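You operate a simulated robot arm through the tools that you are given. There is no shell and no other tool.

You run a simulated robot arm. Do the job below in one go: nothing can be reset, and whatever is moved stays where it is left.

JOB
Dust got under the film on the panel glass: lift, brush, lay it again.
Fine: peel the film by its red tab and lay it aside first; put the dust brush back; then lay the film inside the rim and press it till it holds. Set down upright: dust brush. What is to be rubbed or washed off counts as gone when no trace of it is left.

It is judged by the outcome, as a careful person would: the job done as asked, and still so three seconds after it is handed in. It fails if anything else is knocked over, pushed out of place, dropped, spilled or broken.

ROBOT AND FRAMES
A 7-joint arm with a two-finger parallel gripper, fixed in place. Base frame: the origin is on the floor under the middle of its stand, x ahead of it, y to its left, z up; the work surface is at about z = 800. Lengths are in mm, angles in degrees, forces in N, time in s.
With the tool pointing down near the work surface it reaches from about 240 to 680 mm from the base axis. Its first joint turns from -66.0 to 66.0 degrees. Payload 2.4 kg.
The tool frame sits at the grasp point between the pads (the TCP): z along the fingers, y along the line on which they close. The tips reach 30 mm beyond it. Largest opening 94 mm; finger width 28, thickness 10; the body of the gripper, 50 by 96 mm, starts 55 mm behind the TCP.
Orientation is that of the tool frame in the base frame, as [roll, pitch, yaw] about the fixed x, y, z axes, in that order (R = Rz(yaw) Ry(pitch) Rx(roll)). With the fingers straight down and closing along the base's y, the tool's x points along the base's -x, its y along +y and its z along -z.

CONTROLS
- The arm moves only by the tool send_rows. Its argument "rows" is a list of rows, each a list of 3 entries, a list of its own where there are three numbers: the shift along the tool's x, y, z in mm, then the turn, a rotation vector about the tool's x, y, z in degrees, then the gripper command, from -1 (shut) to 1 (fully open), values between in proportion. In form: [[[tx, ty, tz], [wx, wy, wz], fingers], ...]. A call has 1 to 20 rows; each row shifts and turns the commanded pose from where the row before left it, along the tool's axes as they then stand. Each row takes 0.2 s and may step no farther than 50 mm and 8.6 degrees from the row before; otherwise, or with a gripper value out of range, the whole call is refused. A pose out of reach is approached as far as the arm can. The call stops where the force on the tool passes 40 N (or 10 N more than at its start, if that is more) or the arm is blocked; 0.2 s more then pass. The fingers move at their own pace (about 153 mm/s each) and stop on an object; they squeeze with about 36 N. The grip force told is the motor's: it shows also when the fingers shut on nothing. Time passes only in rows, and 0.2 s behind the last, so rows that do not move let the fingers close. The reply holds the time, the measured pose of the TCP, the force on the tool along the base axes, the opening and the grip force, in the units named above and with some noise, with the torque about the TCP (base axes, N m) and any sound that the robot's microphone picked up.
- Cameras (640 x 400 px; columns grow to the right, rows downward): "scene" is fixed at [49.6, 487.9, 1442.6]; the picture's right is [-0.61, -0.79, 0.00], its down [-0.48, 0.37, -0.79] and it looks along [0.63, -0.49, -0.61] (base axes); focal length 345 px, centre (320, 200). "wrist" rides on the gripper at [76, 14, -102] in the tool frame; the picture's right is [-0.18, 0.98, 0.00], its down [-0.75, -0.14, -0.64] and it looks along [-0.63, -0.12, 0.77] (tool axes); focal length 243 px, centre (320, 200). There is no depth. A picture from a camera that has moved, and an enlarged one, comes with that camera's place and axes in the base frame and with its lens.
- snapshot(camera): a new picture of that camera. It takes no simulated time.
- zoom(camera, box): a new picture of the part [left, top, right, bottom] of that camera's present view, enlarged. It takes no simulated time.
- job_done(): hands the job in; it is judged then, once.

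Places have to be worked out from the pictures, the camera data and where the tool is seen. Open the gripper and draw the arm clear of the work before you hand the job in, unless the task says otherwise.

The tools are called after "Request:" as a command line: name --argument value ..., lists and objects as JSON in quotes. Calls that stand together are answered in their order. send_rows: Moves the arm, as the interface text tells. Its arguments: {"type":"object","properties":{"rows":{"type":"array"}},"required":["rows"]} The other tools are called the same way: snapshot (camera) takes a picture; zoom (camera, box) takes an enlarged picture of a part of a camera's view; job_done () hands the job in.

At the start:

```text
time: 0.0
ee_pos: [322.9, -37.1, 1127.9]
tool_rot: [-179.9, 0.0, -180.0]
contact_force: [-0.1, 0.2, 0.6]
wrist_torque: [-0.01, 0.02, 0.02]
gripper_width: 93.8
grip_force: 0.1
```

scene: 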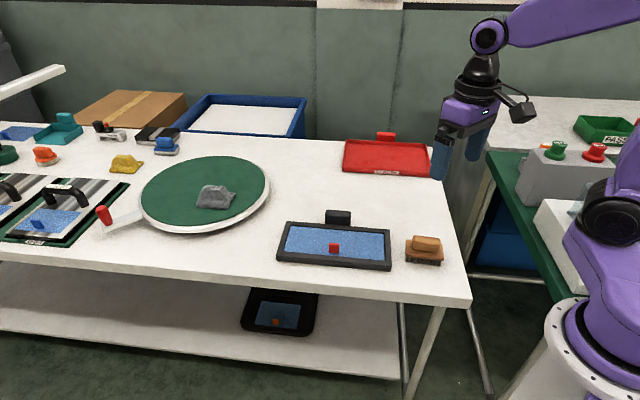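
wrist: 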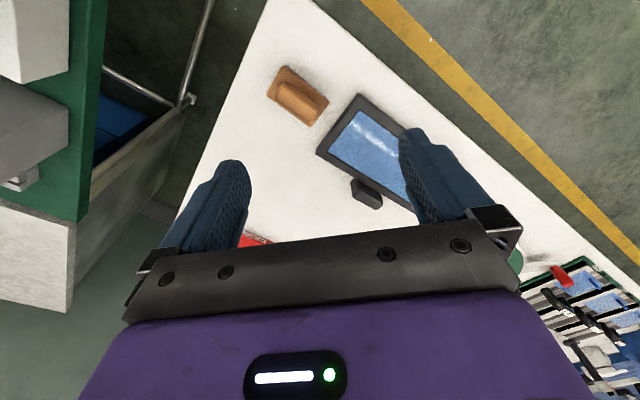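

I start by looking closer at the panel, the brush and the surroundings before moving anything.

Request:
zoom --camera "scene" --box '[260, 190, 460, 315]'

Request:
zoom --camera "scene" --box '[0, 80, 240, 250]'

Request:
zoom --camera "scene" --box '[300, 110, 460, 210]'

Request:
zoom --camera "wrist" --box '[220, 40, 460, 250]'

```text
3.20 times, centred on (360, 252) of scene
camera zoom: at [49.6, 487.9, 1442.6], right [-0.61, -0.79, 0.0], down [-0.48, 0.37, -0.79], along [0.63, -0.49, -0.61], focal length 1103 px, centre (192, 32)
```

zoom: 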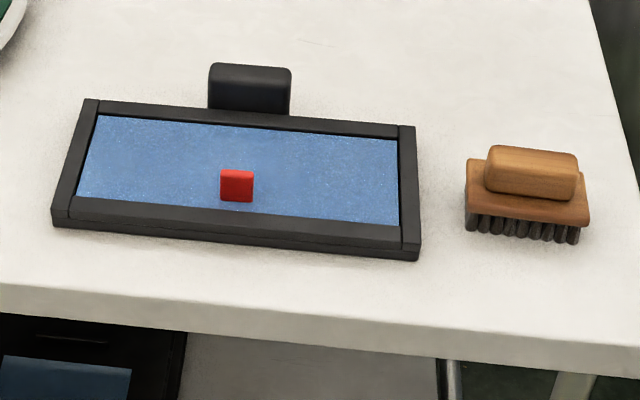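

```text
2.35 times, centred on (120, 165) of scene
camera zoom: at [49.6, 487.9, 1442.6], right [-0.61, -0.79, 0.0], down [-0.48, 0.37, -0.79], along [0.63, -0.49, -0.61], focal length 811 px, centre (791, 282)
```

zoom: 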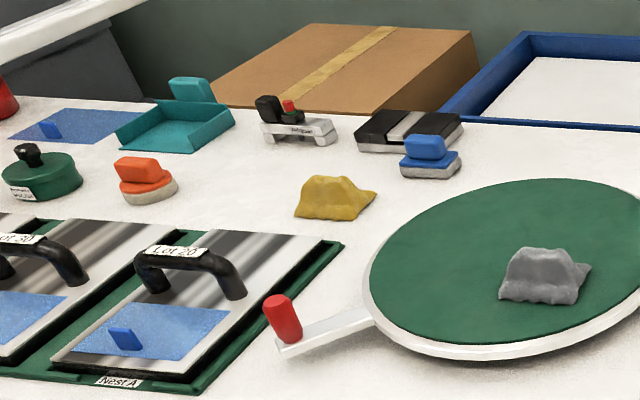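

```text
4.00 times, centred on (380, 160) of scene
camera zoom: at [49.6, 487.9, 1442.6], right [-0.61, -0.79, 0.0], down [-0.48, 0.37, -0.79], along [0.63, -0.49, -0.61], focal length 1378 px, centre (80, 360)
```

zoom: 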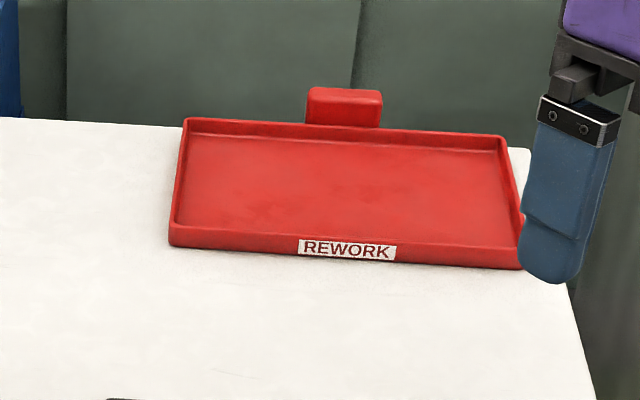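

```text
1.90 times, centred on (340, 145) of wrist
camera zoom: at [246.4, -23.1, 1231.0], right [0.18, 0.98, 0.0], down [0.75, -0.14, 0.64], along [0.63, -0.12, -0.77], focal length 462 px, centre (282, 305)
```

zoom: 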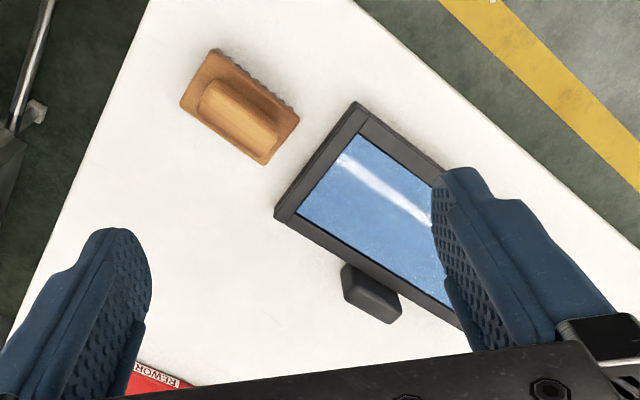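

The panel seems to lie at about 45° yaw, centred near (533, 64), with its tab on the near long side; the brush is at about (360, -78). I turn the tool 45° so the fingers close across the panel's short side, and drop a bit for a closer wrist view.

Request:
send_rows --rows '[[[0, 0, 0], [0, 0, -7.5], 1], [[0, 0, 0], [0, 0, -7.5], 1], [[0, 0, 0], [0, 0, -7.5], 1], [[0, 0, 0], [0, 0, -7.5], 1], [[0, 0, 0], [0, 0, -7.5], 1], [[0, 0, 0], [0, 0, -7.5], 1], [[-12.2, -11.1, 29.5], [0, 0, 0], 1], [[-12.2, -11.1, 29.5], [0, 0, 0], 1], [[-12.2, -11.1, 29.5], [0, 0, 0], 1], [[-12.2, -11.1, 29.5], [0, 0, 0], 1], [[0, 0, 0], [0, 0, 0], 1]]'

Request:
snapshot --camera "wrist"

Request:
snapshot --camera "scene"

```text
time: 2.4
ee_pos: [387.4, -33.0, 1010.5]
tool_rot: [-179.9, 0.0, -135.0]
contact_force: [0.1, 0.1, 0.0]
wrist_torque: [0.0, 0.0, -0.03]
gripper_width: 94.1
grip_force: 0.0
```

```text
taken
camera wrist: at [323.4, -77.5, 1112.7], right [-0.56, 0.83, 0.0], down [0.63, 0.43, 0.64], along [0.53, 0.36, -0.77], focal length 243 px, centre (320, 200)
```

wrist: 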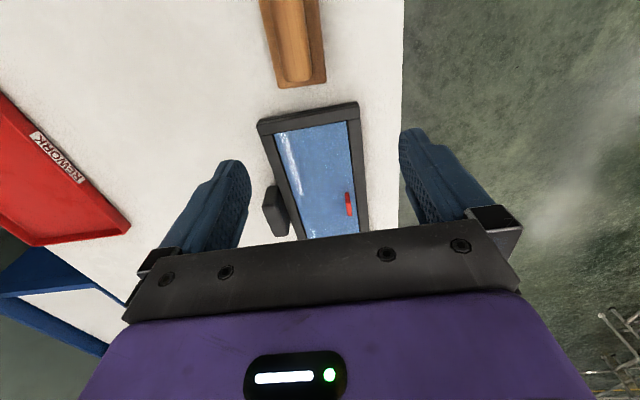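

```text
taken
```

scene: 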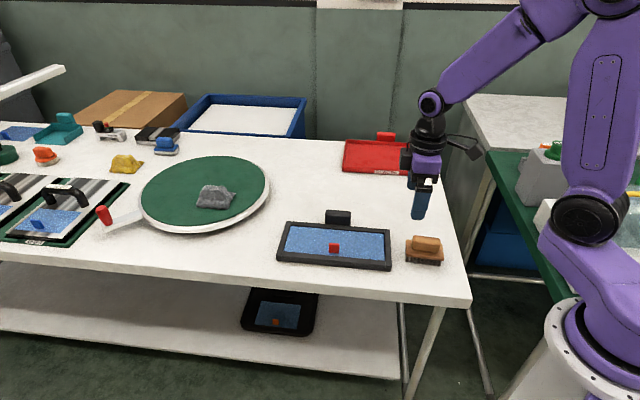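

The tab and panel are in the wrist view; I enlarge both views to measure the tab, the frame and the brush handle.

Request:
zoom --camera "wrist" --box '[240, 90, 400, 240]'

Request:
zoom --camera "wrist" --box '[240, 0, 360, 100]'

Request:
zoom --camera "scene" --box '[270, 205, 400, 280]'

Request:
zoom --camera "scene" --box '[390, 220, 460, 270]'

```text
2.67 times, centred on (320, 165) of wrist
camera zoom: at [323.4, -77.5, 1112.7], right [-0.56, 0.83, 0.0], down [0.63, 0.43, 0.64], along [0.53, 0.36, -0.77], focal length 647 px, centre (320, 293)
```

zoom: 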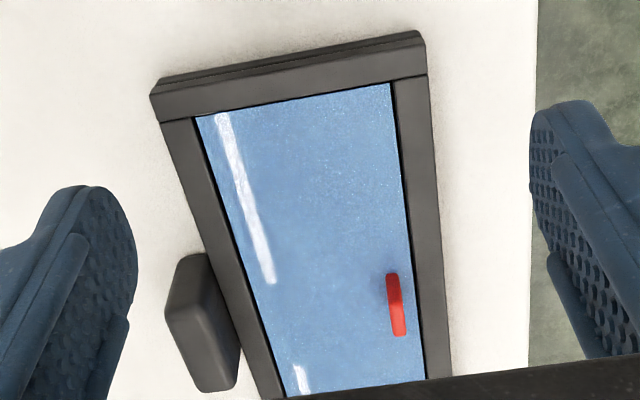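

```text
4.00 times, centred on (300, 50) of wrist
camera zoom: at [323.4, -77.5, 1112.7], right [-0.56, 0.83, 0.0], down [0.63, 0.43, 0.64], along [0.53, 0.36, -0.77], focal length 970 px, centre (400, 800)
```

zoom: 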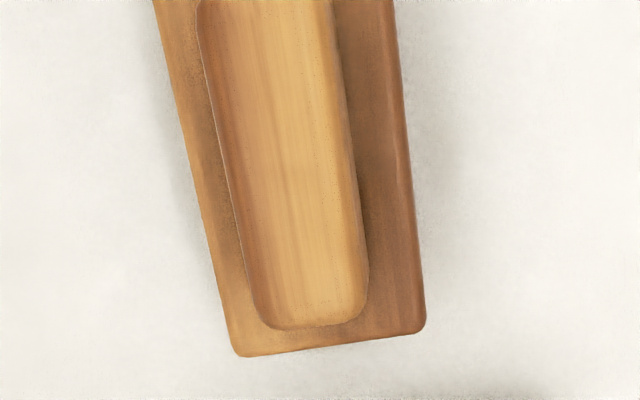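

```text
4.92 times, centred on (335, 242) of scene
camera zoom: at [49.6, 487.9, 1442.6], right [-0.61, -0.79, 0.0], down [-0.48, 0.37, -0.79], along [0.63, -0.49, -0.61], focal length 1696 px, centre (246, -9)
```

zoom: 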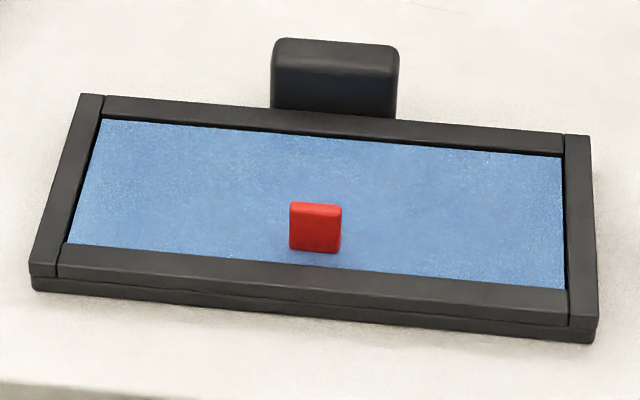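

```text
8.00 times, centred on (425, 245) of scene
camera zoom: at [49.6, 487.9, 1442.6], right [-0.61, -0.79, 0.0], down [-0.48, 0.37, -0.79], along [0.63, -0.49, -0.61], focal length 2756 px, centre (-520, -160)
```

zoom: 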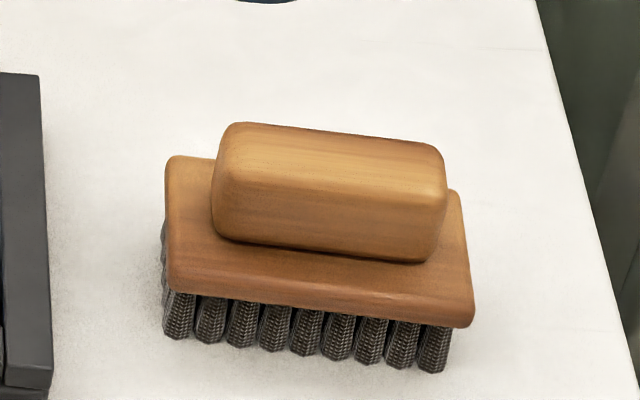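

The tab is a small upright fin parallel to the panel's long side, so the present yaw suits it. I move to hover about 90 mm over it for a close wrist view.

Request:
send_rows --rows '[[[-34.3, 1.05, 16.1], [0, 0, 0], 1], [[-34.3, 1.05, 16.1], [0, 0, 0], 1], [[-34.3, 1.05, 16.1], [0, 0, 0], 1], [[-34.3, 1.05, 16.1], [0, 0, 0], 1], [[-34.3, 1.05, 16.1], [0, 0, 0], 1], [[0, 0, 0], [0, 0, 0], 1]]'

Request:
snapshot --camera "wrist"

Request:
snapshot --camera "scene"

```text
time: 3.8
ee_pos: [503.1, 89.8, 928.7]
tool_rot: [-180.0, 0.0, -135.0]
contact_force: [-0.4, -0.2, -0.5]
wrist_torque: [0.0, 0.01, -0.01]
gripper_width: 94.1
grip_force: 0.1
```

```text
taken
camera wrist: at [439.8, 46.0, 1031.3], right [-0.56, 0.83, 0.0], down [0.63, 0.43, 0.64], along [0.53, 0.36, -0.77], focal length 243 px, centre (320, 200)
```

wrist: 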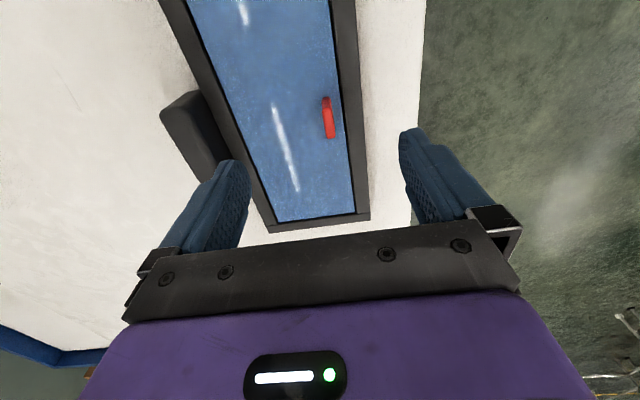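

```text
taken
```

scene: 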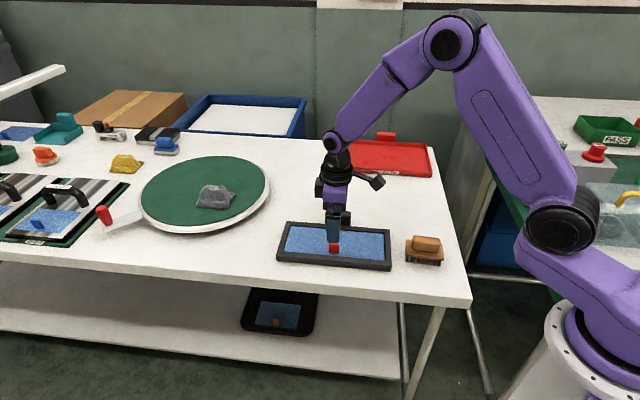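

Request:
zoom --camera "wrist" --box '[240, 80, 400, 180]'

Request:
zoom --camera "wrist" --box '[160, 0, 420, 240]'

Request:
zoom --camera "scene" --box '[270, 175, 400, 280]'

```text
4.00 times, centred on (320, 130) of wrist
camera zoom: at [439.8, 46.0, 1031.3], right [-0.56, 0.83, 0.0], down [0.63, 0.43, 0.64], along [0.53, 0.36, -0.77], focal length 970 px, centre (320, 480)
```

zoom: 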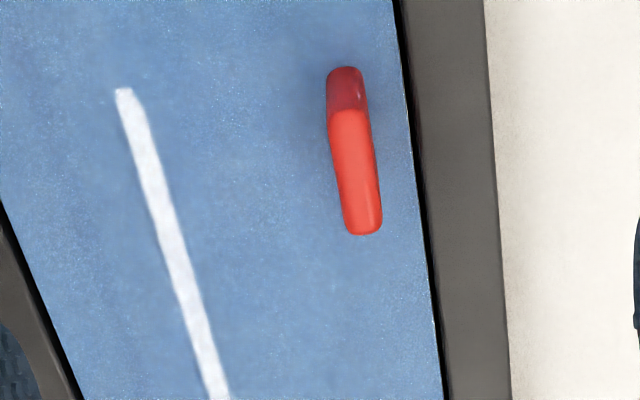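

```text
1.67 times, centred on (290, 120) of wrist
camera zoom: at [439.8, 46.0, 1031.3], right [-0.56, 0.83, 0.0], down [0.63, 0.43, 0.64], along [0.53, 0.36, -0.77], focal length 404 px, centre (370, 333)
```

zoom: 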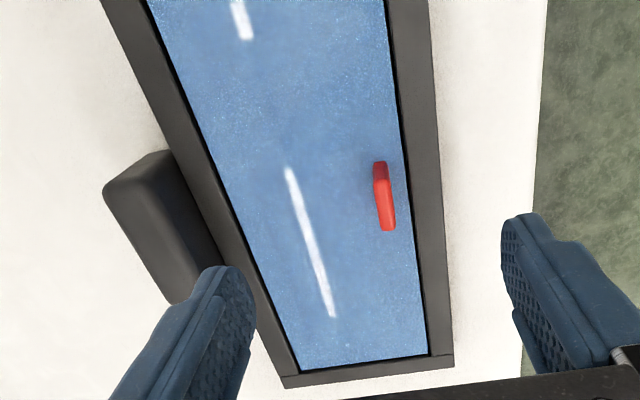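

```text
3.81 times, centred on (335, 228) of scene
camera zoom: at [49.6, 487.9, 1442.6], right [-0.61, -0.79, 0.0], down [-0.48, 0.37, -0.79], along [0.63, -0.49, -0.61], focal length 1313 px, centre (263, 95)
```

zoom: 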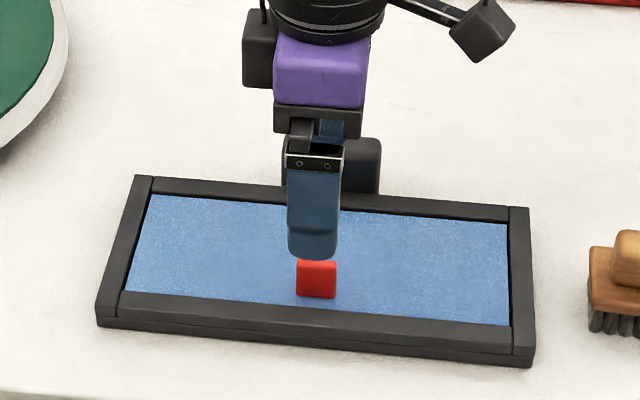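

By triangulating the two wrist views the tab's top centre is at about (502.6, 97.5, 831), about 8 mm thick, 26 long, base near z 804; the panel is at exactly 45° yaw with its inner centre near (531, 74). I narrow the fingers to about 40 mm, centre over the tab and come down part way.

Request:
send_rows --rows '[[[-5.1, 5.8, 0], [0, 0, 0], -0.15], [[0, 0, 17], [0, 0, 0], -0.15], [[0, 0, 17], [0, 0, 0], -0.15], [[0, 0, 17], [0, 0, 0], -0.15], [[0, 0, 0], [0, 0, 0], -0.15]]'

Request:
snapshot --camera "wrist"

Request:
zoom --camera "scene" --box '[270, 195, 400, 280]'

```text
time: 5.0
ee_pos: [505.5, 98.4, 879.3]
tool_rot: [180.0, 0.0, -135.0]
contact_force: [-0.9, 0.2, 0.3]
wrist_torque: [-0.01, -0.01, 0.0]
gripper_width: 40.0
grip_force: 0.1
```

```text
taken
camera wrist: at [442.1, 53.7, 981.3], right [-0.56, 0.83, 0.0], down [0.63, 0.43, 0.64], along [0.53, 0.36, -0.77], focal length 243 px, centre (320, 200)
```

wrist: 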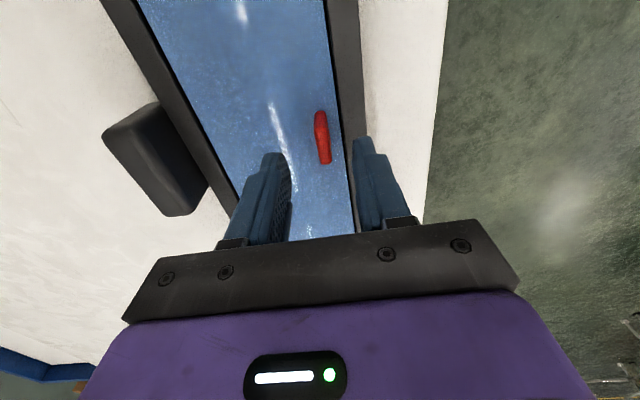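

```text
4.71 times, centred on (335, 238) of scene
camera zoom: at [49.6, 487.9, 1442.6], right [-0.61, -0.79, 0.0], down [-0.48, 0.37, -0.79], along [0.63, -0.49, -0.61], focal length 1622 px, centre (249, 24)
```

zoom: 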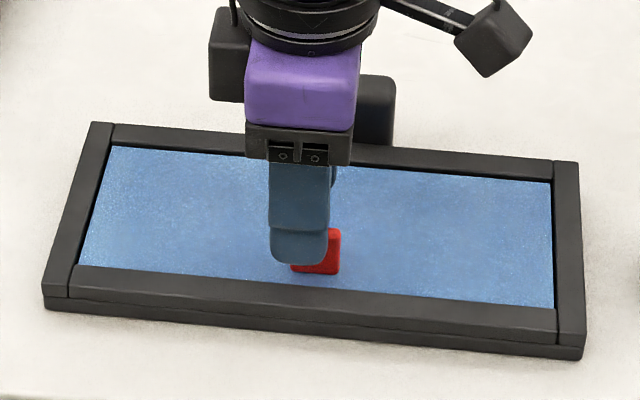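

The fingers straddle the tab's line; I enlarge the wrist view to check the offset along the tab.

Request:
zoom --camera "wrist" --box '[270, 100, 370, 180]'

```text
5.00 times, centred on (320, 140) of wrist
camera zoom: at [442.1, 53.7, 981.3], right [-0.56, 0.83, 0.0], down [0.63, 0.43, 0.64], along [0.53, 0.36, -0.77], focal length 1213 px, centre (320, 500)
```

zoom: 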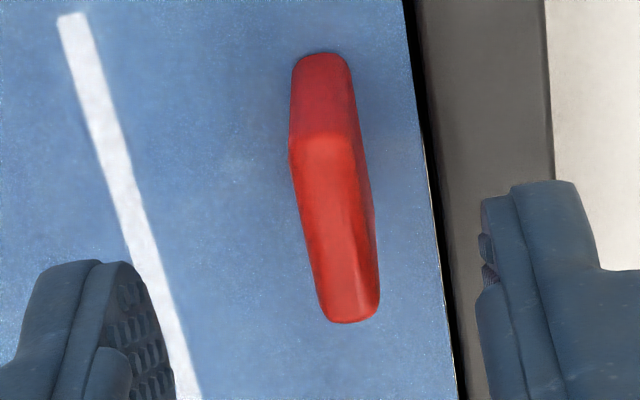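

The tab is now about 2 mm off in the closing direction and centred along its length. I correct that, descend so the tips stop about 2–3 mm above the rim, and close.

Request:
send_rows --rows '[[[0, 1.8, 8], [0, 0, 0], -0.15], [[0, 0, 8], [0, 0, 0], -0.15], [[0, 0, 8], [0, 0, 0], -0.15], [[0, 0, 7], [0, 0, 0], -0.15], [[0, 0, 0], [0, 0, 0], -0.15]]'

Request:
zoom --camera "scene" --box '[270, 195, 400, 280]'

Request:
snapshot --camera "wrist"

```text
time: 6.0
ee_pos: [504.9, 98.4, 852.6]
tool_rot: [-179.9, 0.0, -134.9]
contact_force: [-5.1, -1.2, 12.5]
wrist_torque: [0.3, 0.26, 0.13]
gripper_width: 41.4
grip_force: 1.7
stopped in row 5: the force on the tool passed its limit at 54 N (the readings are from after the stop); the commanded pose is now the measured one
```

```text
4.71 times, centred on (335, 238) of scene
camera zoom: at [49.3, 487.8, 1442.6], right [-0.61, -0.79, 0.0], down [-0.48, 0.37, -0.79], along [0.63, -0.49, -0.61], focal length 1622 px, centre (249, 24)
```

zoom: 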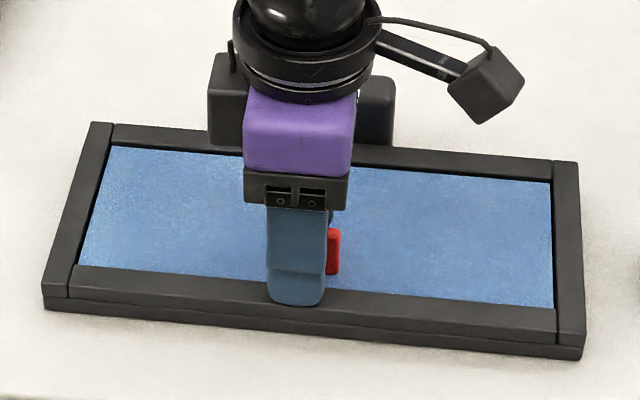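

```text
taken
camera wrist: at [441.4, 55.1, 954.7], right [-0.57, 0.82, 0.0], down [0.63, 0.43, 0.64], along [0.53, 0.36, -0.77], focal length 243 px, centre (320, 200)
```

wrist: 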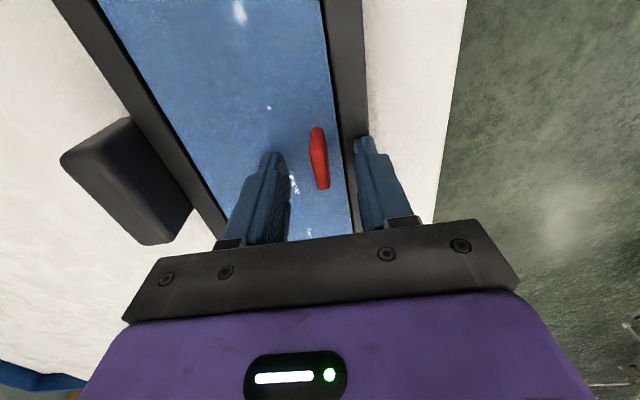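

A fingertip touched the rim at tip height about z 822, so the rim is higher than I judged; the panel itself hasn't shifted in the picture. I back up 3 mm to unload and look closely before closing.

Request:
send_rows --rows '[[[0, 0, -3], [0, 0, 0], -0.15], [[0, 0, 0], [0, 0, 0], -0.15]]'

Request:
zoom --camera "wrist" --box '[250, 100, 410, 220]'

Request:
zoom --camera "scene" --box '[305, 215, 365, 275]'

```text
time: 6.6
ee_pos: [506.3, 99.5, 854.0]
tool_rot: [180.0, -0.1, -134.8]
contact_force: [1.1, -0.2, 0.0]
wrist_torque: [0.0, 0.03, -0.02]
gripper_width: 39.9
grip_force: 0.1
```

```text
3.33 times, centred on (330, 160) of wrist
camera zoom: at [442.0, 54.9, 956.7], right [-0.57, 0.82, 0.0], down [0.63, 0.43, 0.64], along [0.53, 0.36, -0.77], focal length 809 px, centre (287, 333)
```

zoom: 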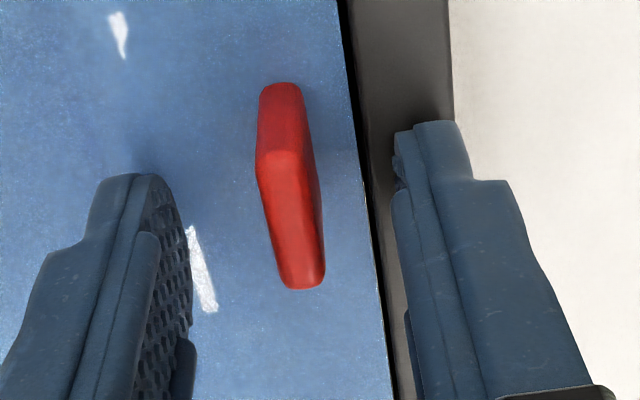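

```text
6.67 times, centred on (335, 245) of scene
camera zoom: at [49.6, 487.9, 1442.6], right [-0.61, -0.79, 0.0], down [-0.48, 0.37, -0.79], along [0.63, -0.49, -0.61], focal length 2297 px, centre (220, -100)
```

zoom: 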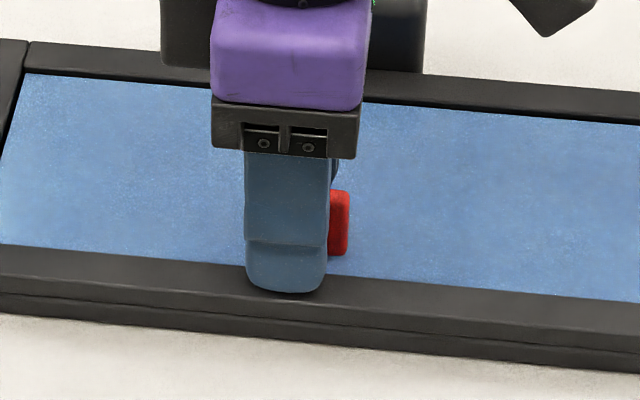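

Comparing both cameras again, the panel is thicker than I assumed: tab from about z 822 to 848, rim top near 822, and the tab's centre about (498, 94). I shift 10 mm toward the base and 2 mm sideways, 2 mm up, then check before closing.

Request:
send_rows --rows '[[[0, 0, -2], [0, 0, 0], -0.15], [[5, 1, 0], [0, 0, 0], -0.15], [[5, 1.1, 0], [0, 0, 0], -0.15], [[0, 0, 0], [0, 0, 0], -0.15]]'

Request:
zoom --camera "wrist" --box '[250, 100, 410, 220]'

Request:
zoom --camera "scene" --box '[305, 215, 365, 275]'

```text
time: 7.6
ee_pos: [497.9, 94.7, 855.9]
tool_rot: [-180.0, 0.0, -135.0]
contact_force: [0.0, 0.0, -0.5]
wrist_torque: [-0.01, 0.03, 0.03]
gripper_width: 39.9
grip_force: 0.1
```

```text
3.33 times, centred on (330, 160) of wrist
camera zoom: at [433.2, 49.2, 958.8], right [-0.56, 0.83, 0.0], down [0.63, 0.43, 0.64], along [0.53, 0.36, -0.77], focal length 809 px, centre (287, 333)
```

zoom: 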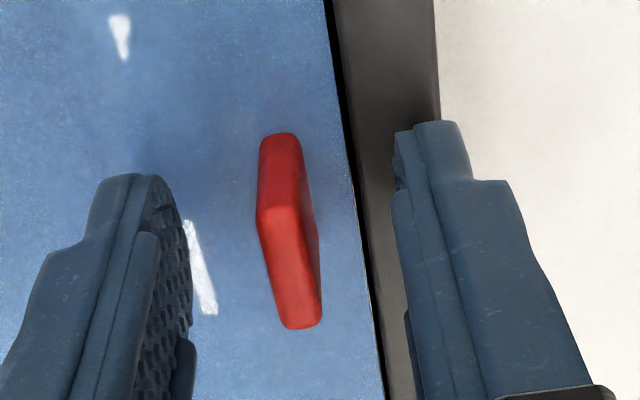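

```text
6.67 times, centred on (335, 245) of scene
camera zoom: at [49.6, 487.9, 1442.6], right [-0.61, -0.79, 0.0], down [-0.48, 0.37, -0.79], along [0.63, -0.49, -0.61], focal length 2297 px, centre (220, -100)
```

zoom: 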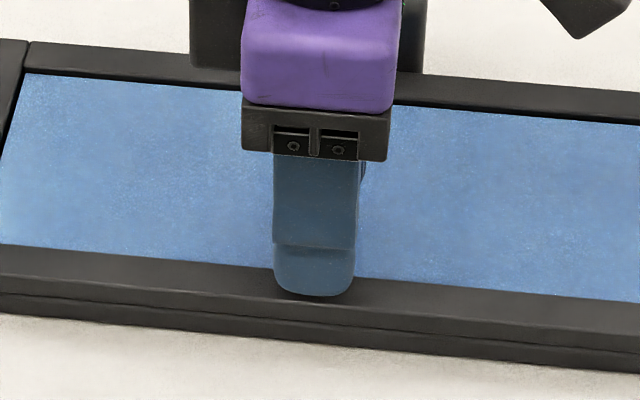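

The near finger now covers the tab completely in the scene view, so it is centred. I close on the tab.

Request:
send_rows --rows '[[[0, 0, 0], [0, 0, 0], -0.5], [[0, 0, 0], [0, 0, 0], -1], [[0, 0, 0], [0, 0, 0], -1], [[0, 0, 0], [0, 0, 0], -1]]'

Request:
zoom --camera "wrist" --box '[250, 100, 410, 220]'

Request:
zoom --camera "scene" --box '[270, 195, 400, 280]'

```text
time: 8.6
ee_pos: [497.9, 93.9, 856.6]
tool_rot: [180.0, -0.1, -135.0]
contact_force: [0.4, -0.5, 1.1]
wrist_torque: [-0.02, 0.01, -0.03]
gripper_width: 5.6
grip_force: 35.8
```

```text
3.33 times, centred on (330, 160) of wrist
camera zoom: at [433.3, 49.3, 958.9], right [-0.56, 0.83, 0.0], down [0.63, 0.43, 0.64], along [0.53, 0.36, -0.77], focal length 809 px, centre (287, 333)
```

zoom: 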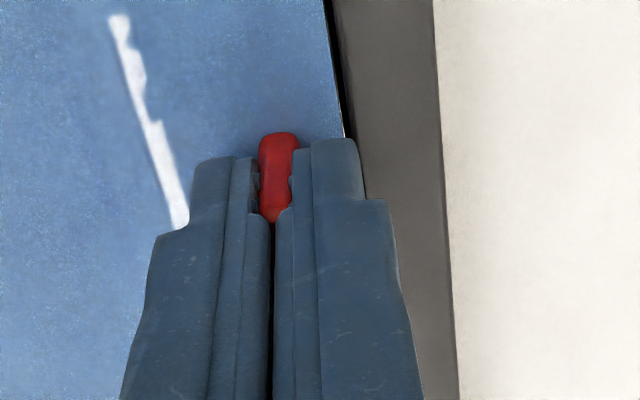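

```text
4.71 times, centred on (335, 238) of scene
camera zoom: at [49.6, 487.9, 1442.6], right [-0.61, -0.79, 0.0], down [-0.48, 0.37, -0.79], along [0.63, -0.49, -0.61], focal length 1622 px, centre (249, 24)
```

zoom: 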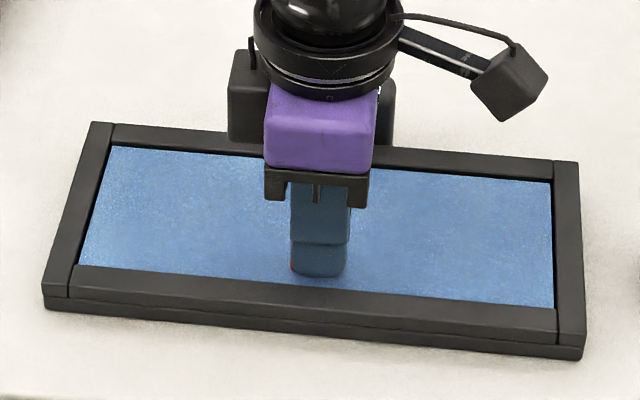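

The tab is held (5.6 mm, 36 N) at TCP (497.9, 94, 856.5) – I note that as the film's home pose. I lift slowly and watch the force.

Request:
send_rows --rows '[[[0, 0, -2], [0, 0, 0], -1], [[0, 0, -2], [0, 0, 0], -1], [[0, 0, -3], [0, 0, 0], -1], [[0, 0, -3], [0, 0, 0], -1], [[0, 0, 0], [0, 0, 0], -1]]'

Request:
zoom --camera "scene" --box '[260, 180, 420, 280]'

Request:
snapshot --camera "wrist"

```text
time: 9.8
ee_pos: [496.1, 92.4, 866.7]
tool_rot: [179.9, 0.0, -135.0]
contact_force: [-0.2, -0.2, -0.6]
wrist_torque: [0.01, 0.0, 0.02]
gripper_width: 5.4
grip_force: 36.3
heard: snap
```

```text
4.00 times, centred on (340, 230) of scene
camera zoom: at [49.6, 487.9, 1442.6], right [-0.61, -0.79, 0.0], down [-0.48, 0.37, -0.79], along [0.63, -0.49, -0.61], focal length 1378 px, centre (240, 80)
```

zoom: 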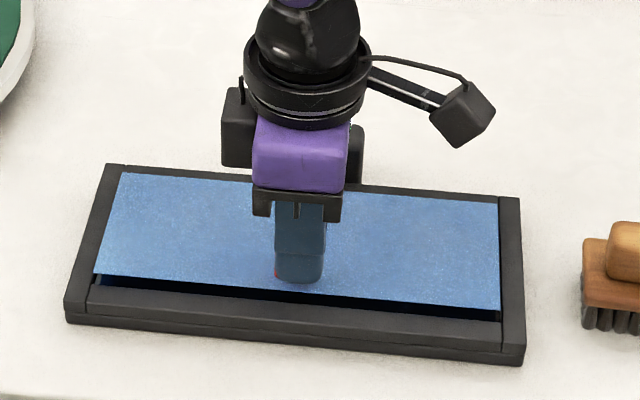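

```text
taken
camera wrist: at [433.3, 49.5, 969.6], right [-0.57, 0.82, 0.0], down [0.63, 0.43, 0.64], along [0.53, 0.36, -0.77], focal length 243 px, centre (320, 200)
```

wrist: 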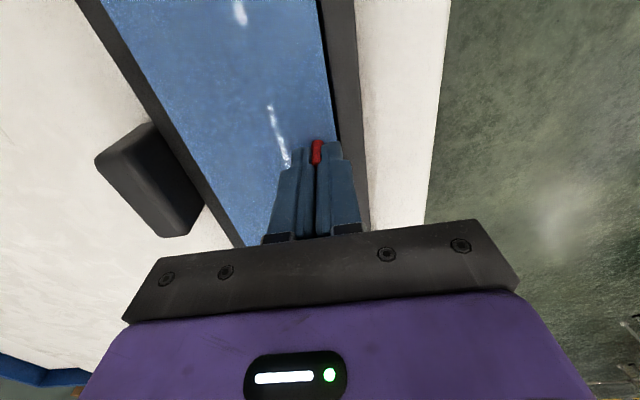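

A "snap" was heard and the film came free as a flat stiff sheet with the tab. I lift it well clear of rim and block.

Request:
send_rows --rows '[[[0, 0, -10], [0, 0, 0], -1], [[0, 0, -15], [0, 0, 0], -1], [[0, 0, -15], [0, 0, 0], -1], [[0, 0, -15], [0, 0, 0], -1], [[0, 0, -15], [0, 0, 0], -1], [[0, 0, -10], [0, 0, 0], -1], [[0, 0, 0], [0, 0, 0], -1]]'

Request:
snapshot --camera "scene"

Request:
snapshot --camera "wrist"

```text
time: 11.4
ee_pos: [496.8, 94.7, 946.2]
tool_rot: [-180.0, -0.1, -135.0]
contact_force: [-0.6, 0.2, 0.2]
wrist_torque: [0.02, -0.01, 0.0]
gripper_width: 5.1
grip_force: 36.0
```

```text
taken
```

scene: 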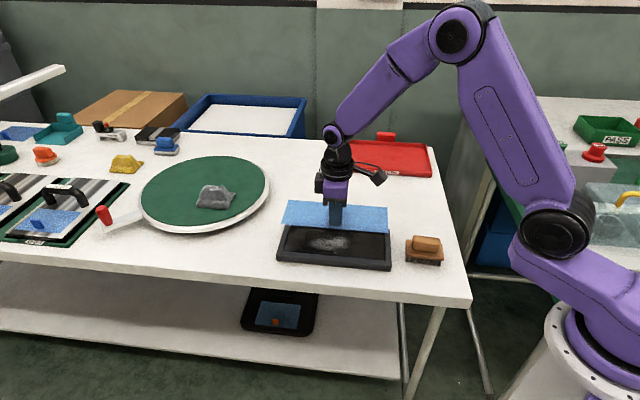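

```text
taken
camera wrist: at [434.2, 50.2, 1048.3], right [-0.57, 0.82, 0.0], down [0.63, 0.43, 0.64], along [0.53, 0.36, -0.77], focal length 243 px, centre (320, 200)
```

wrist: 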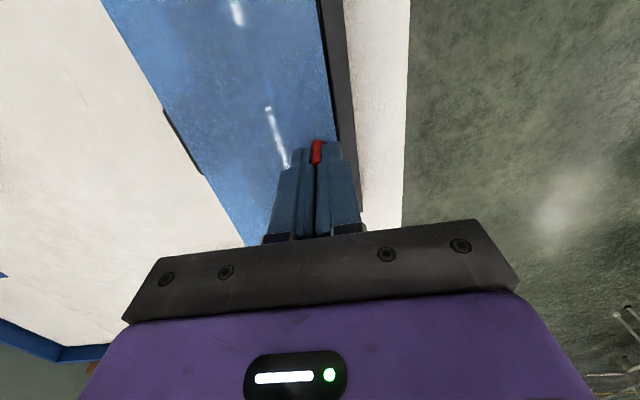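

The dust shows as a whitish patch on the dark glass. I carry the film sideways to the clear stretch of table behind the panel (toward the red tray), about (576, -97) for the TCP.

Request:
send_rows --rows '[[[9.9, -23.75, 0], [0, 0, 0], -1], [[9.9, -23.75, 0], [0, 0, 0], -1], [[9.9, -23.75, 0], [0, 0, 0], -1], [[9.9, -23.75, 0], [0, 0, 0], -1], [[9.9, -23.75, 0], [0, 0, 0], -1], [[9.9, -23.75, 0], [0, 0, 0], -1], [[9.9, -23.75, 0], [0, 0, 0], -1], [[9.9, -23.75, 0], [0, 0, 0], -1], [[0, 0, 0], [0, 0, 0], -1]]'

Request:
snapshot --camera "scene"

Request:
zoom --camera "scene" --box '[270, 205, 400, 280]'

Request:
snapshot --camera "wrist"

```text
time: 13.4
ee_pos: [577.9, -98.7, 946.7]
tool_rot: [180.0, 0.0, -135.0]
contact_force: [0.5, -0.6, -0.2]
wrist_torque: [0.01, -0.01, 0.02]
gripper_width: 5.4
grip_force: 35.7
```

```text
taken
```

scene: 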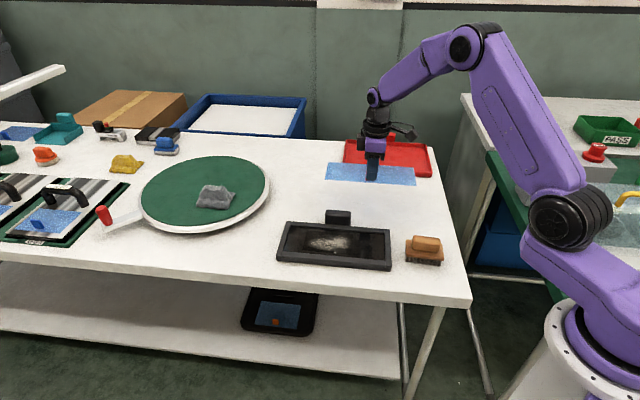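

```text
4.92 times, centred on (335, 242) of scene
camera zoom: at [49.6, 487.9, 1442.6], right [-0.61, -0.79, 0.0], down [-0.48, 0.37, -0.79], along [0.63, -0.49, -0.61], focal length 1696 px, centre (246, -9)
```

zoom: 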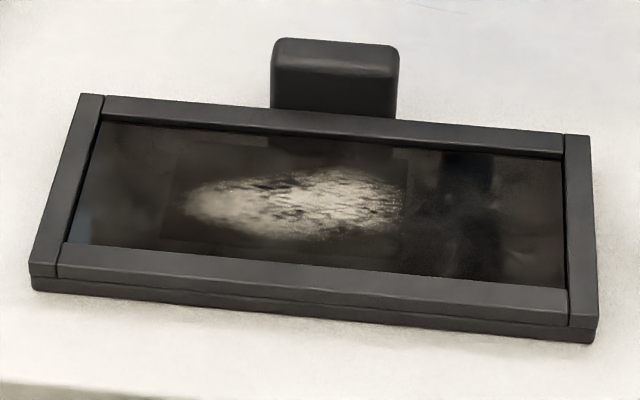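

```text
taken
camera wrist: at [514.4, -143.2, 1049.3], right [-0.57, 0.82, 0.0], down [0.63, 0.43, 0.64], along [0.53, 0.36, -0.77], focal length 243 px, centre (320, 200)
```

wrist: 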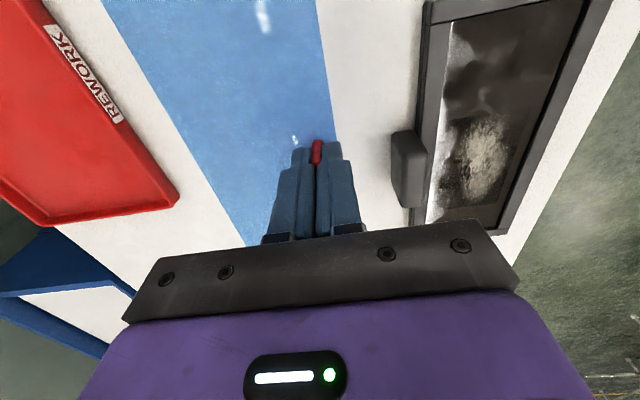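

The film hangs over open table between panel and red tray. I lower it quickly to about 15 mm above the table, then will go slowly.

Request:
send_rows --rows '[[[0, 0, 20], [0, 0, 0], -1], [[0, 0, 20], [0, 0, 0], -1], [[0, 0, 20], [0, 0, 0], -1], [[0, 0, 20], [0, 0, 0], -1], [[0, 0, 12], [0, 0, 0], -1], [[0, 0, 0], [0, 0, 0], -1]]'

Request:
snapshot --camera "scene"

Request:
snapshot --camera "wrist"

```text
time: 14.8
ee_pos: [577.1, -97.9, 853.2]
tool_rot: [-180.0, 0.0, -135.0]
contact_force: [0.3, -0.5, -0.5]
wrist_torque: [-0.04, -0.04, -0.01]
gripper_width: 5.3
grip_force: 36.2
```

```text
taken
```

scene: 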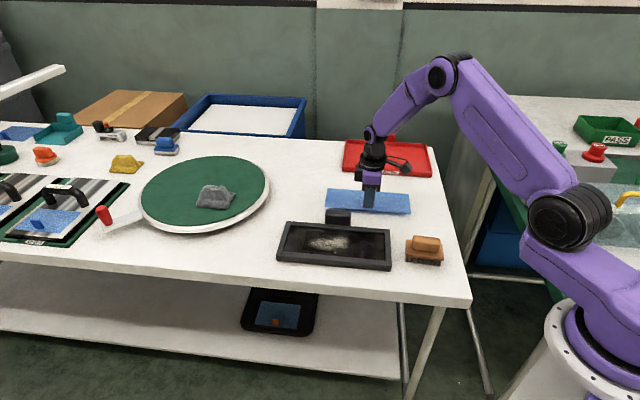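

```text
taken
camera wrist: at [513.1, -141.7, 956.2], right [-0.56, 0.83, 0.0], down [0.63, 0.43, 0.64], along [0.53, 0.36, -0.77], focal length 243 px, centre (320, 200)
```

wrist: 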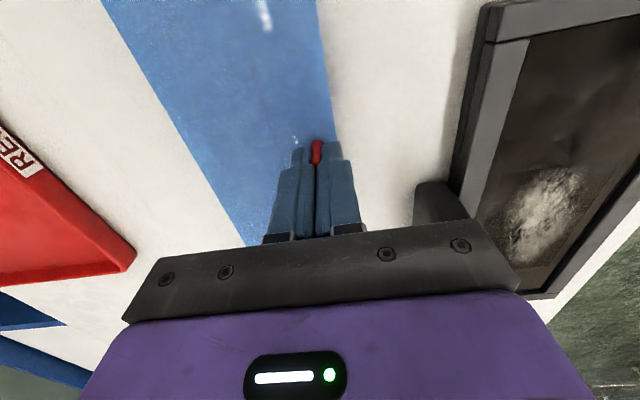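

There is clear white table between the film and the black block. I go down in small steps watching for contact.

Request:
send_rows --rows '[[[0, 0, 3], [0, 0, 0], -1], [[0, 0, 3], [0, 0, 0], -1], [[0, 0, 2], [0, 0, 0], -1], [[0, 0, 2], [0, 0, 0], -1], [[0, 0, 0], [0, 0, 0], -1]]'

Request:
zoom --camera "scene" --box '[310, 150, 430, 230]'

```text
time: 16.0
ee_pos: [575.0, -95.7, 844.2]
tool_rot: [-179.9, 0.0, -135.0]
contact_force: [0.7, 0.1, 0.0]
wrist_torque: [0.01, -0.01, -0.01]
gripper_width: 5.5
grip_force: 35.6
```

```text
5.00 times, centred on (370, 190) of scene
camera zoom: at [49.6, 487.9, 1442.6], right [-0.61, -0.79, 0.0], down [-0.48, 0.37, -0.79], along [0.63, -0.49, -0.61], focal length 1723 px, centre (70, 250)
```

zoom: 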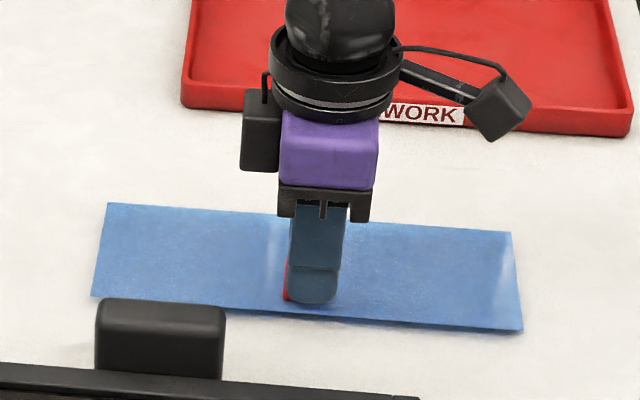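

No contact yet (force about 0). I continue down millimetre by millimetre.

Request:
send_rows --rows '[[[0, 0, 1.5], [0, 0, 0], -1], [[0, 0, 1.5], [0, 0, 0], -1], [[0, 0, 1], [0, 0, 0], -1], [[0, 0, 0], [0, 0, 0], -1]]'

Request:
zoom --camera "scene" --box '[310, 150, 430, 230]'

```text
time: 17.0
ee_pos: [575.6, -96.7, 840.1]
tool_rot: [180.0, 0.0, -135.0]
contact_force: [0.0, 0.0, 0.3]
wrist_torque: [-0.03, 0.01, -0.02]
gripper_width: 5.4
grip_force: 36.3
```

```text
5.00 times, centred on (370, 190) of scene
camera zoom: at [49.6, 487.9, 1442.6], right [-0.61, -0.79, 0.0], down [-0.48, 0.37, -0.79], along [0.63, -0.49, -0.61], focal length 1723 px, centre (70, 250)
```

zoom: 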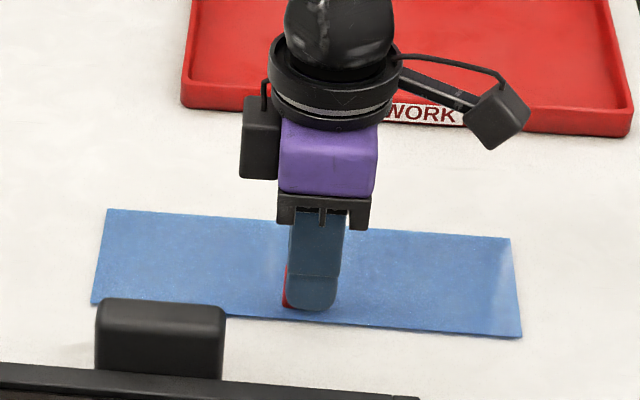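

Request:
send_rows --rows '[[[0, 0, 1], [0, 0, 0], -1], [[0, 0, 1], [0, 0, 0], -1], [[0, 0, 1], [0, 0, 0], -1], [[0, 0, 0], [0, 0, 0], -1]]'

Request:
zoom --camera "scene" --box '[310, 150, 430, 230]'

```text
time: 18.0
ee_pos: [574.9, -98.0, 838.3]
tool_rot: [-179.9, 0.1, -135.1]
contact_force: [-3.1, 0.6, 10.3]
wrist_torque: [-0.11, 0.11, 0.01]
gripper_width: 5.5
grip_force: 36.3
```

```text
5.00 times, centred on (370, 190) of scene
camera zoom: at [49.3, 487.9, 1442.6], right [-0.61, -0.79, 0.0], down [-0.48, 0.37, -0.79], along [0.63, -0.49, -0.61], focal length 1723 px, centre (70, 250)
```

zoom: 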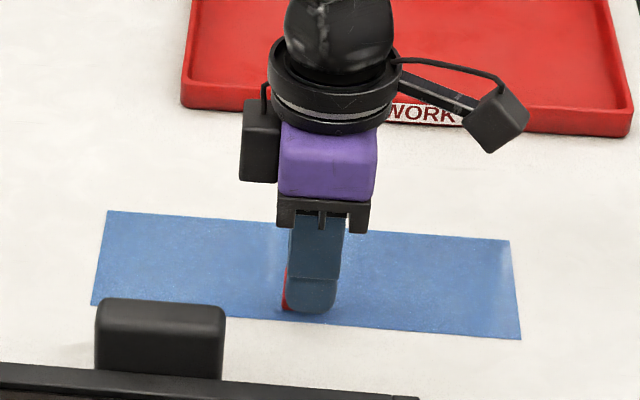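

Contact: 10 N at TCP z 838.3, so the film rests on the table (which puts the glass about 18 mm above the table). I ease off 1 mm and open the fingers partway.

Request:
send_rows --rows '[[[0, 0, -1], [0, 0, 0], -1], [[0, 0, 0], [0, 0, 0], -1], [[0, 0, 0], [0, 0, 0], -0.5], [[0, 0, 0], [0, 0, 0], -0.3], [[0, 0, 0], [0, 0, 0], -0.3]]'

Request:
zoom --camera "scene" --box '[310, 150, 430, 230]'

Request:
zoom --camera "wrist" --box '[200, 60, 440, 220]'

```text
time: 19.2
ee_pos: [575.8, -96.1, 837.7]
tool_rot: [180.0, 0.1, -135.1]
contact_force: [0.7, 0.3, -0.4]
wrist_torque: [0.0, -0.01, 0.01]
gripper_width: 32.9
grip_force: 0.1
```

```text
5.00 times, centred on (370, 190) of scene
camera zoom: at [49.6, 487.9, 1442.6], right [-0.61, -0.79, 0.0], down [-0.48, 0.37, -0.79], along [0.63, -0.49, -0.61], focal length 1723 px, centre (70, 250)
```

zoom: 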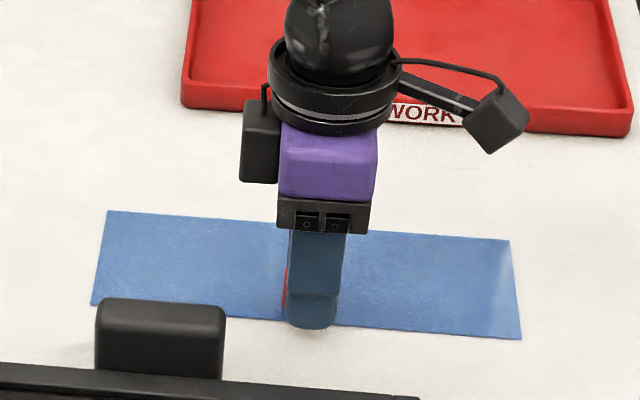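

```text
2.50 times, centred on (320, 140) of wrist
camera zoom: at [512.0, -140.9, 940.3], right [-0.57, 0.82, 0.0], down [0.63, 0.43, 0.64], along [0.53, 0.36, -0.77], focal length 606 px, centre (320, 350)
```

zoom: 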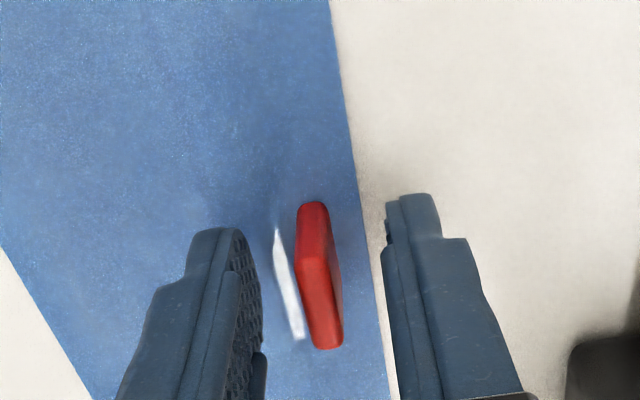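

The film lies flat on the table with the tab free between the fingers. I rise straight up and then check.

Request:
send_rows --rows '[[[0, 0, -10], [0, 0, 0], -0.3], [[0, 0, -20], [0, 0, 0], -0.3], [[0, 0, -25], [0, 0, 0], 0], [[0, 0, -25], [0, 0, 0], 0], [[0, 0, -25], [0, 0, 0], 0.5], [[0, 0, -15], [0, 0, 0], 1], [[0, 0, 0], [0, 0, 0], 1]]'

Request:
snapshot --camera "scene"

Request:
snapshot --camera "wrist"

```text
time: 20.8
ee_pos: [577.3, -96.4, 958.1]
tool_rot: [-180.0, 0.0, -135.0]
contact_force: [0.7, -0.5, 0.5]
wrist_torque: [0.0, 0.0, 0.0]
gripper_width: 94.2
grip_force: 0.0
```

```text
taken
```

scene: 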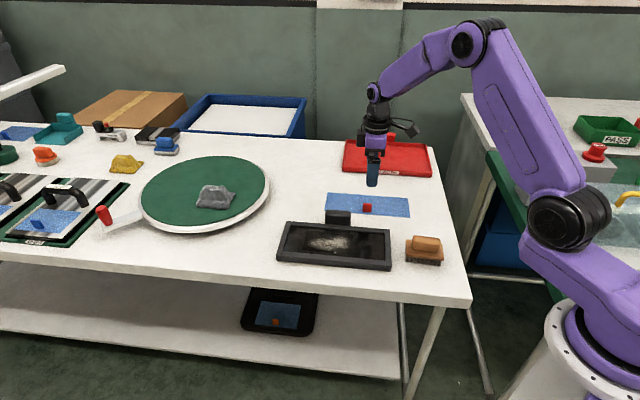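

```text
taken
camera wrist: at [513.0, -140.7, 1061.0], right [-0.57, 0.83, 0.0], down [0.63, 0.43, 0.64], along [0.53, 0.36, -0.77], focal length 243 px, centre (320, 200)
```

wrist: 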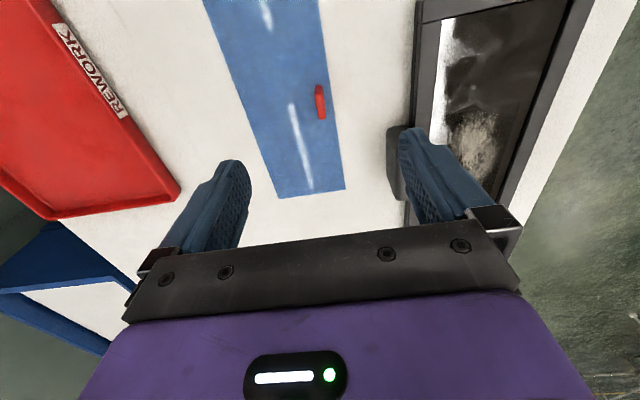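

Film is laid aside flat. Now I go over to the brush near (364, -74), staying high, to look at it closely.

Request:
send_rows --rows '[[[16.9, 20.8, 0], [0, 0, 0], 1], [[16.9, 20.8, 0], [0, 0, 0], 1], [[16.9, 20.8, 0], [0, 0, 0], 1], [[16.9, 20.8, 0], [0, 0, 0], 1], [[16.9, 20.8, 0], [0, 0, 0], 1], [[16.9, 20.8, 0], [0, 0, 0], 1], [[16.9, 20.8, 0], [0, 0, 0], 1], [[16.9, 20.8, 0], [0, 0, 0], 1], [[0, 0, 0], [0, 0, 0], 1]]'

Request:
snapshot --camera "wrist"

Request:
zoom --camera "scene" --box '[370, 190, 470, 280]'

```text
time: 22.8
ee_pos: [363.3, -73.4, 958.2]
tool_rot: [180.0, 0.1, -135.1]
contact_force: [0.1, 0.6, 0.0]
wrist_torque: [0.01, 0.02, -0.03]
gripper_width: 93.7
grip_force: 0.1
```

```text
taken
camera wrist: at [299.8, -117.9, 1061.2], right [-0.57, 0.82, 0.0], down [0.63, 0.43, 0.64], along [0.53, 0.36, -0.77], focal length 243 px, centre (320, 200)
```

wrist: 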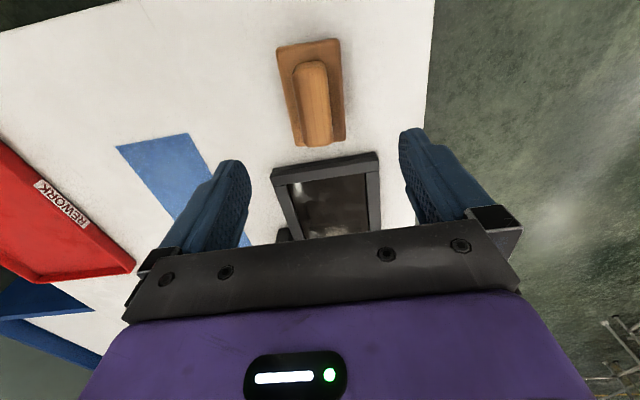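

```text
4.44 times, centred on (420, 235) of scene
camera zoom: at [49.6, 487.9, 1442.6], right [-0.61, -0.79, 0.0], down [-0.48, 0.37, -0.79], along [0.63, -0.49, -0.61], focal length 1531 px, centre (-124, 44)
```

zoom: 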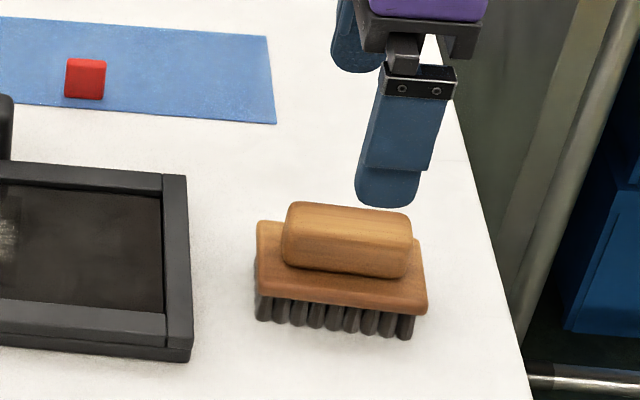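

Request:
zoom --camera "wrist" --box '[250, 20, 370, 160]'

Request:
zoom --camera "scene" --box '[395, 225, 450, 270]'

```text
2.86 times, centred on (310, 90) of wrist
camera zoom: at [299.8, -117.9, 1061.2], right [-0.57, 0.82, 0.0], down [0.63, 0.43, 0.64], along [0.53, 0.36, -0.77], focal length 693 px, centre (349, 514)
```

zoom: 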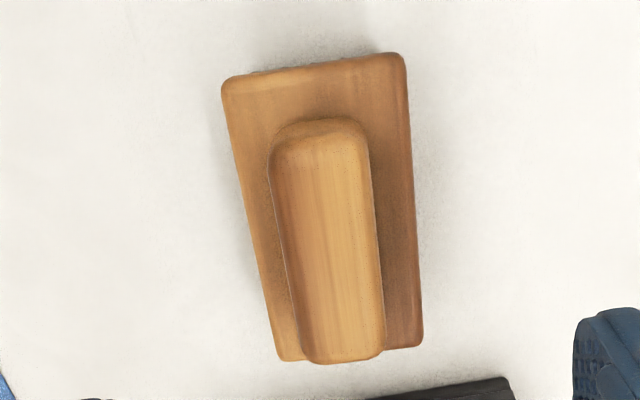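

```text
8.89 times, centred on (422, 248) of scene
camera zoom: at [49.6, 487.9, 1442.6], right [-0.61, -0.79, 0.0], down [-0.48, 0.37, -0.79], along [0.63, -0.49, -0.61], focal length 3063 px, centre (-591, -222)
```

zoom: 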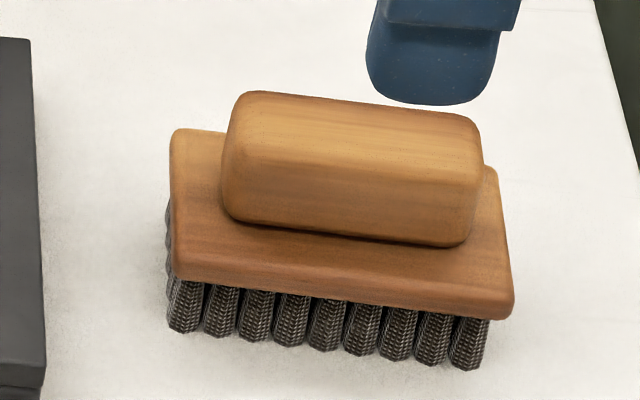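

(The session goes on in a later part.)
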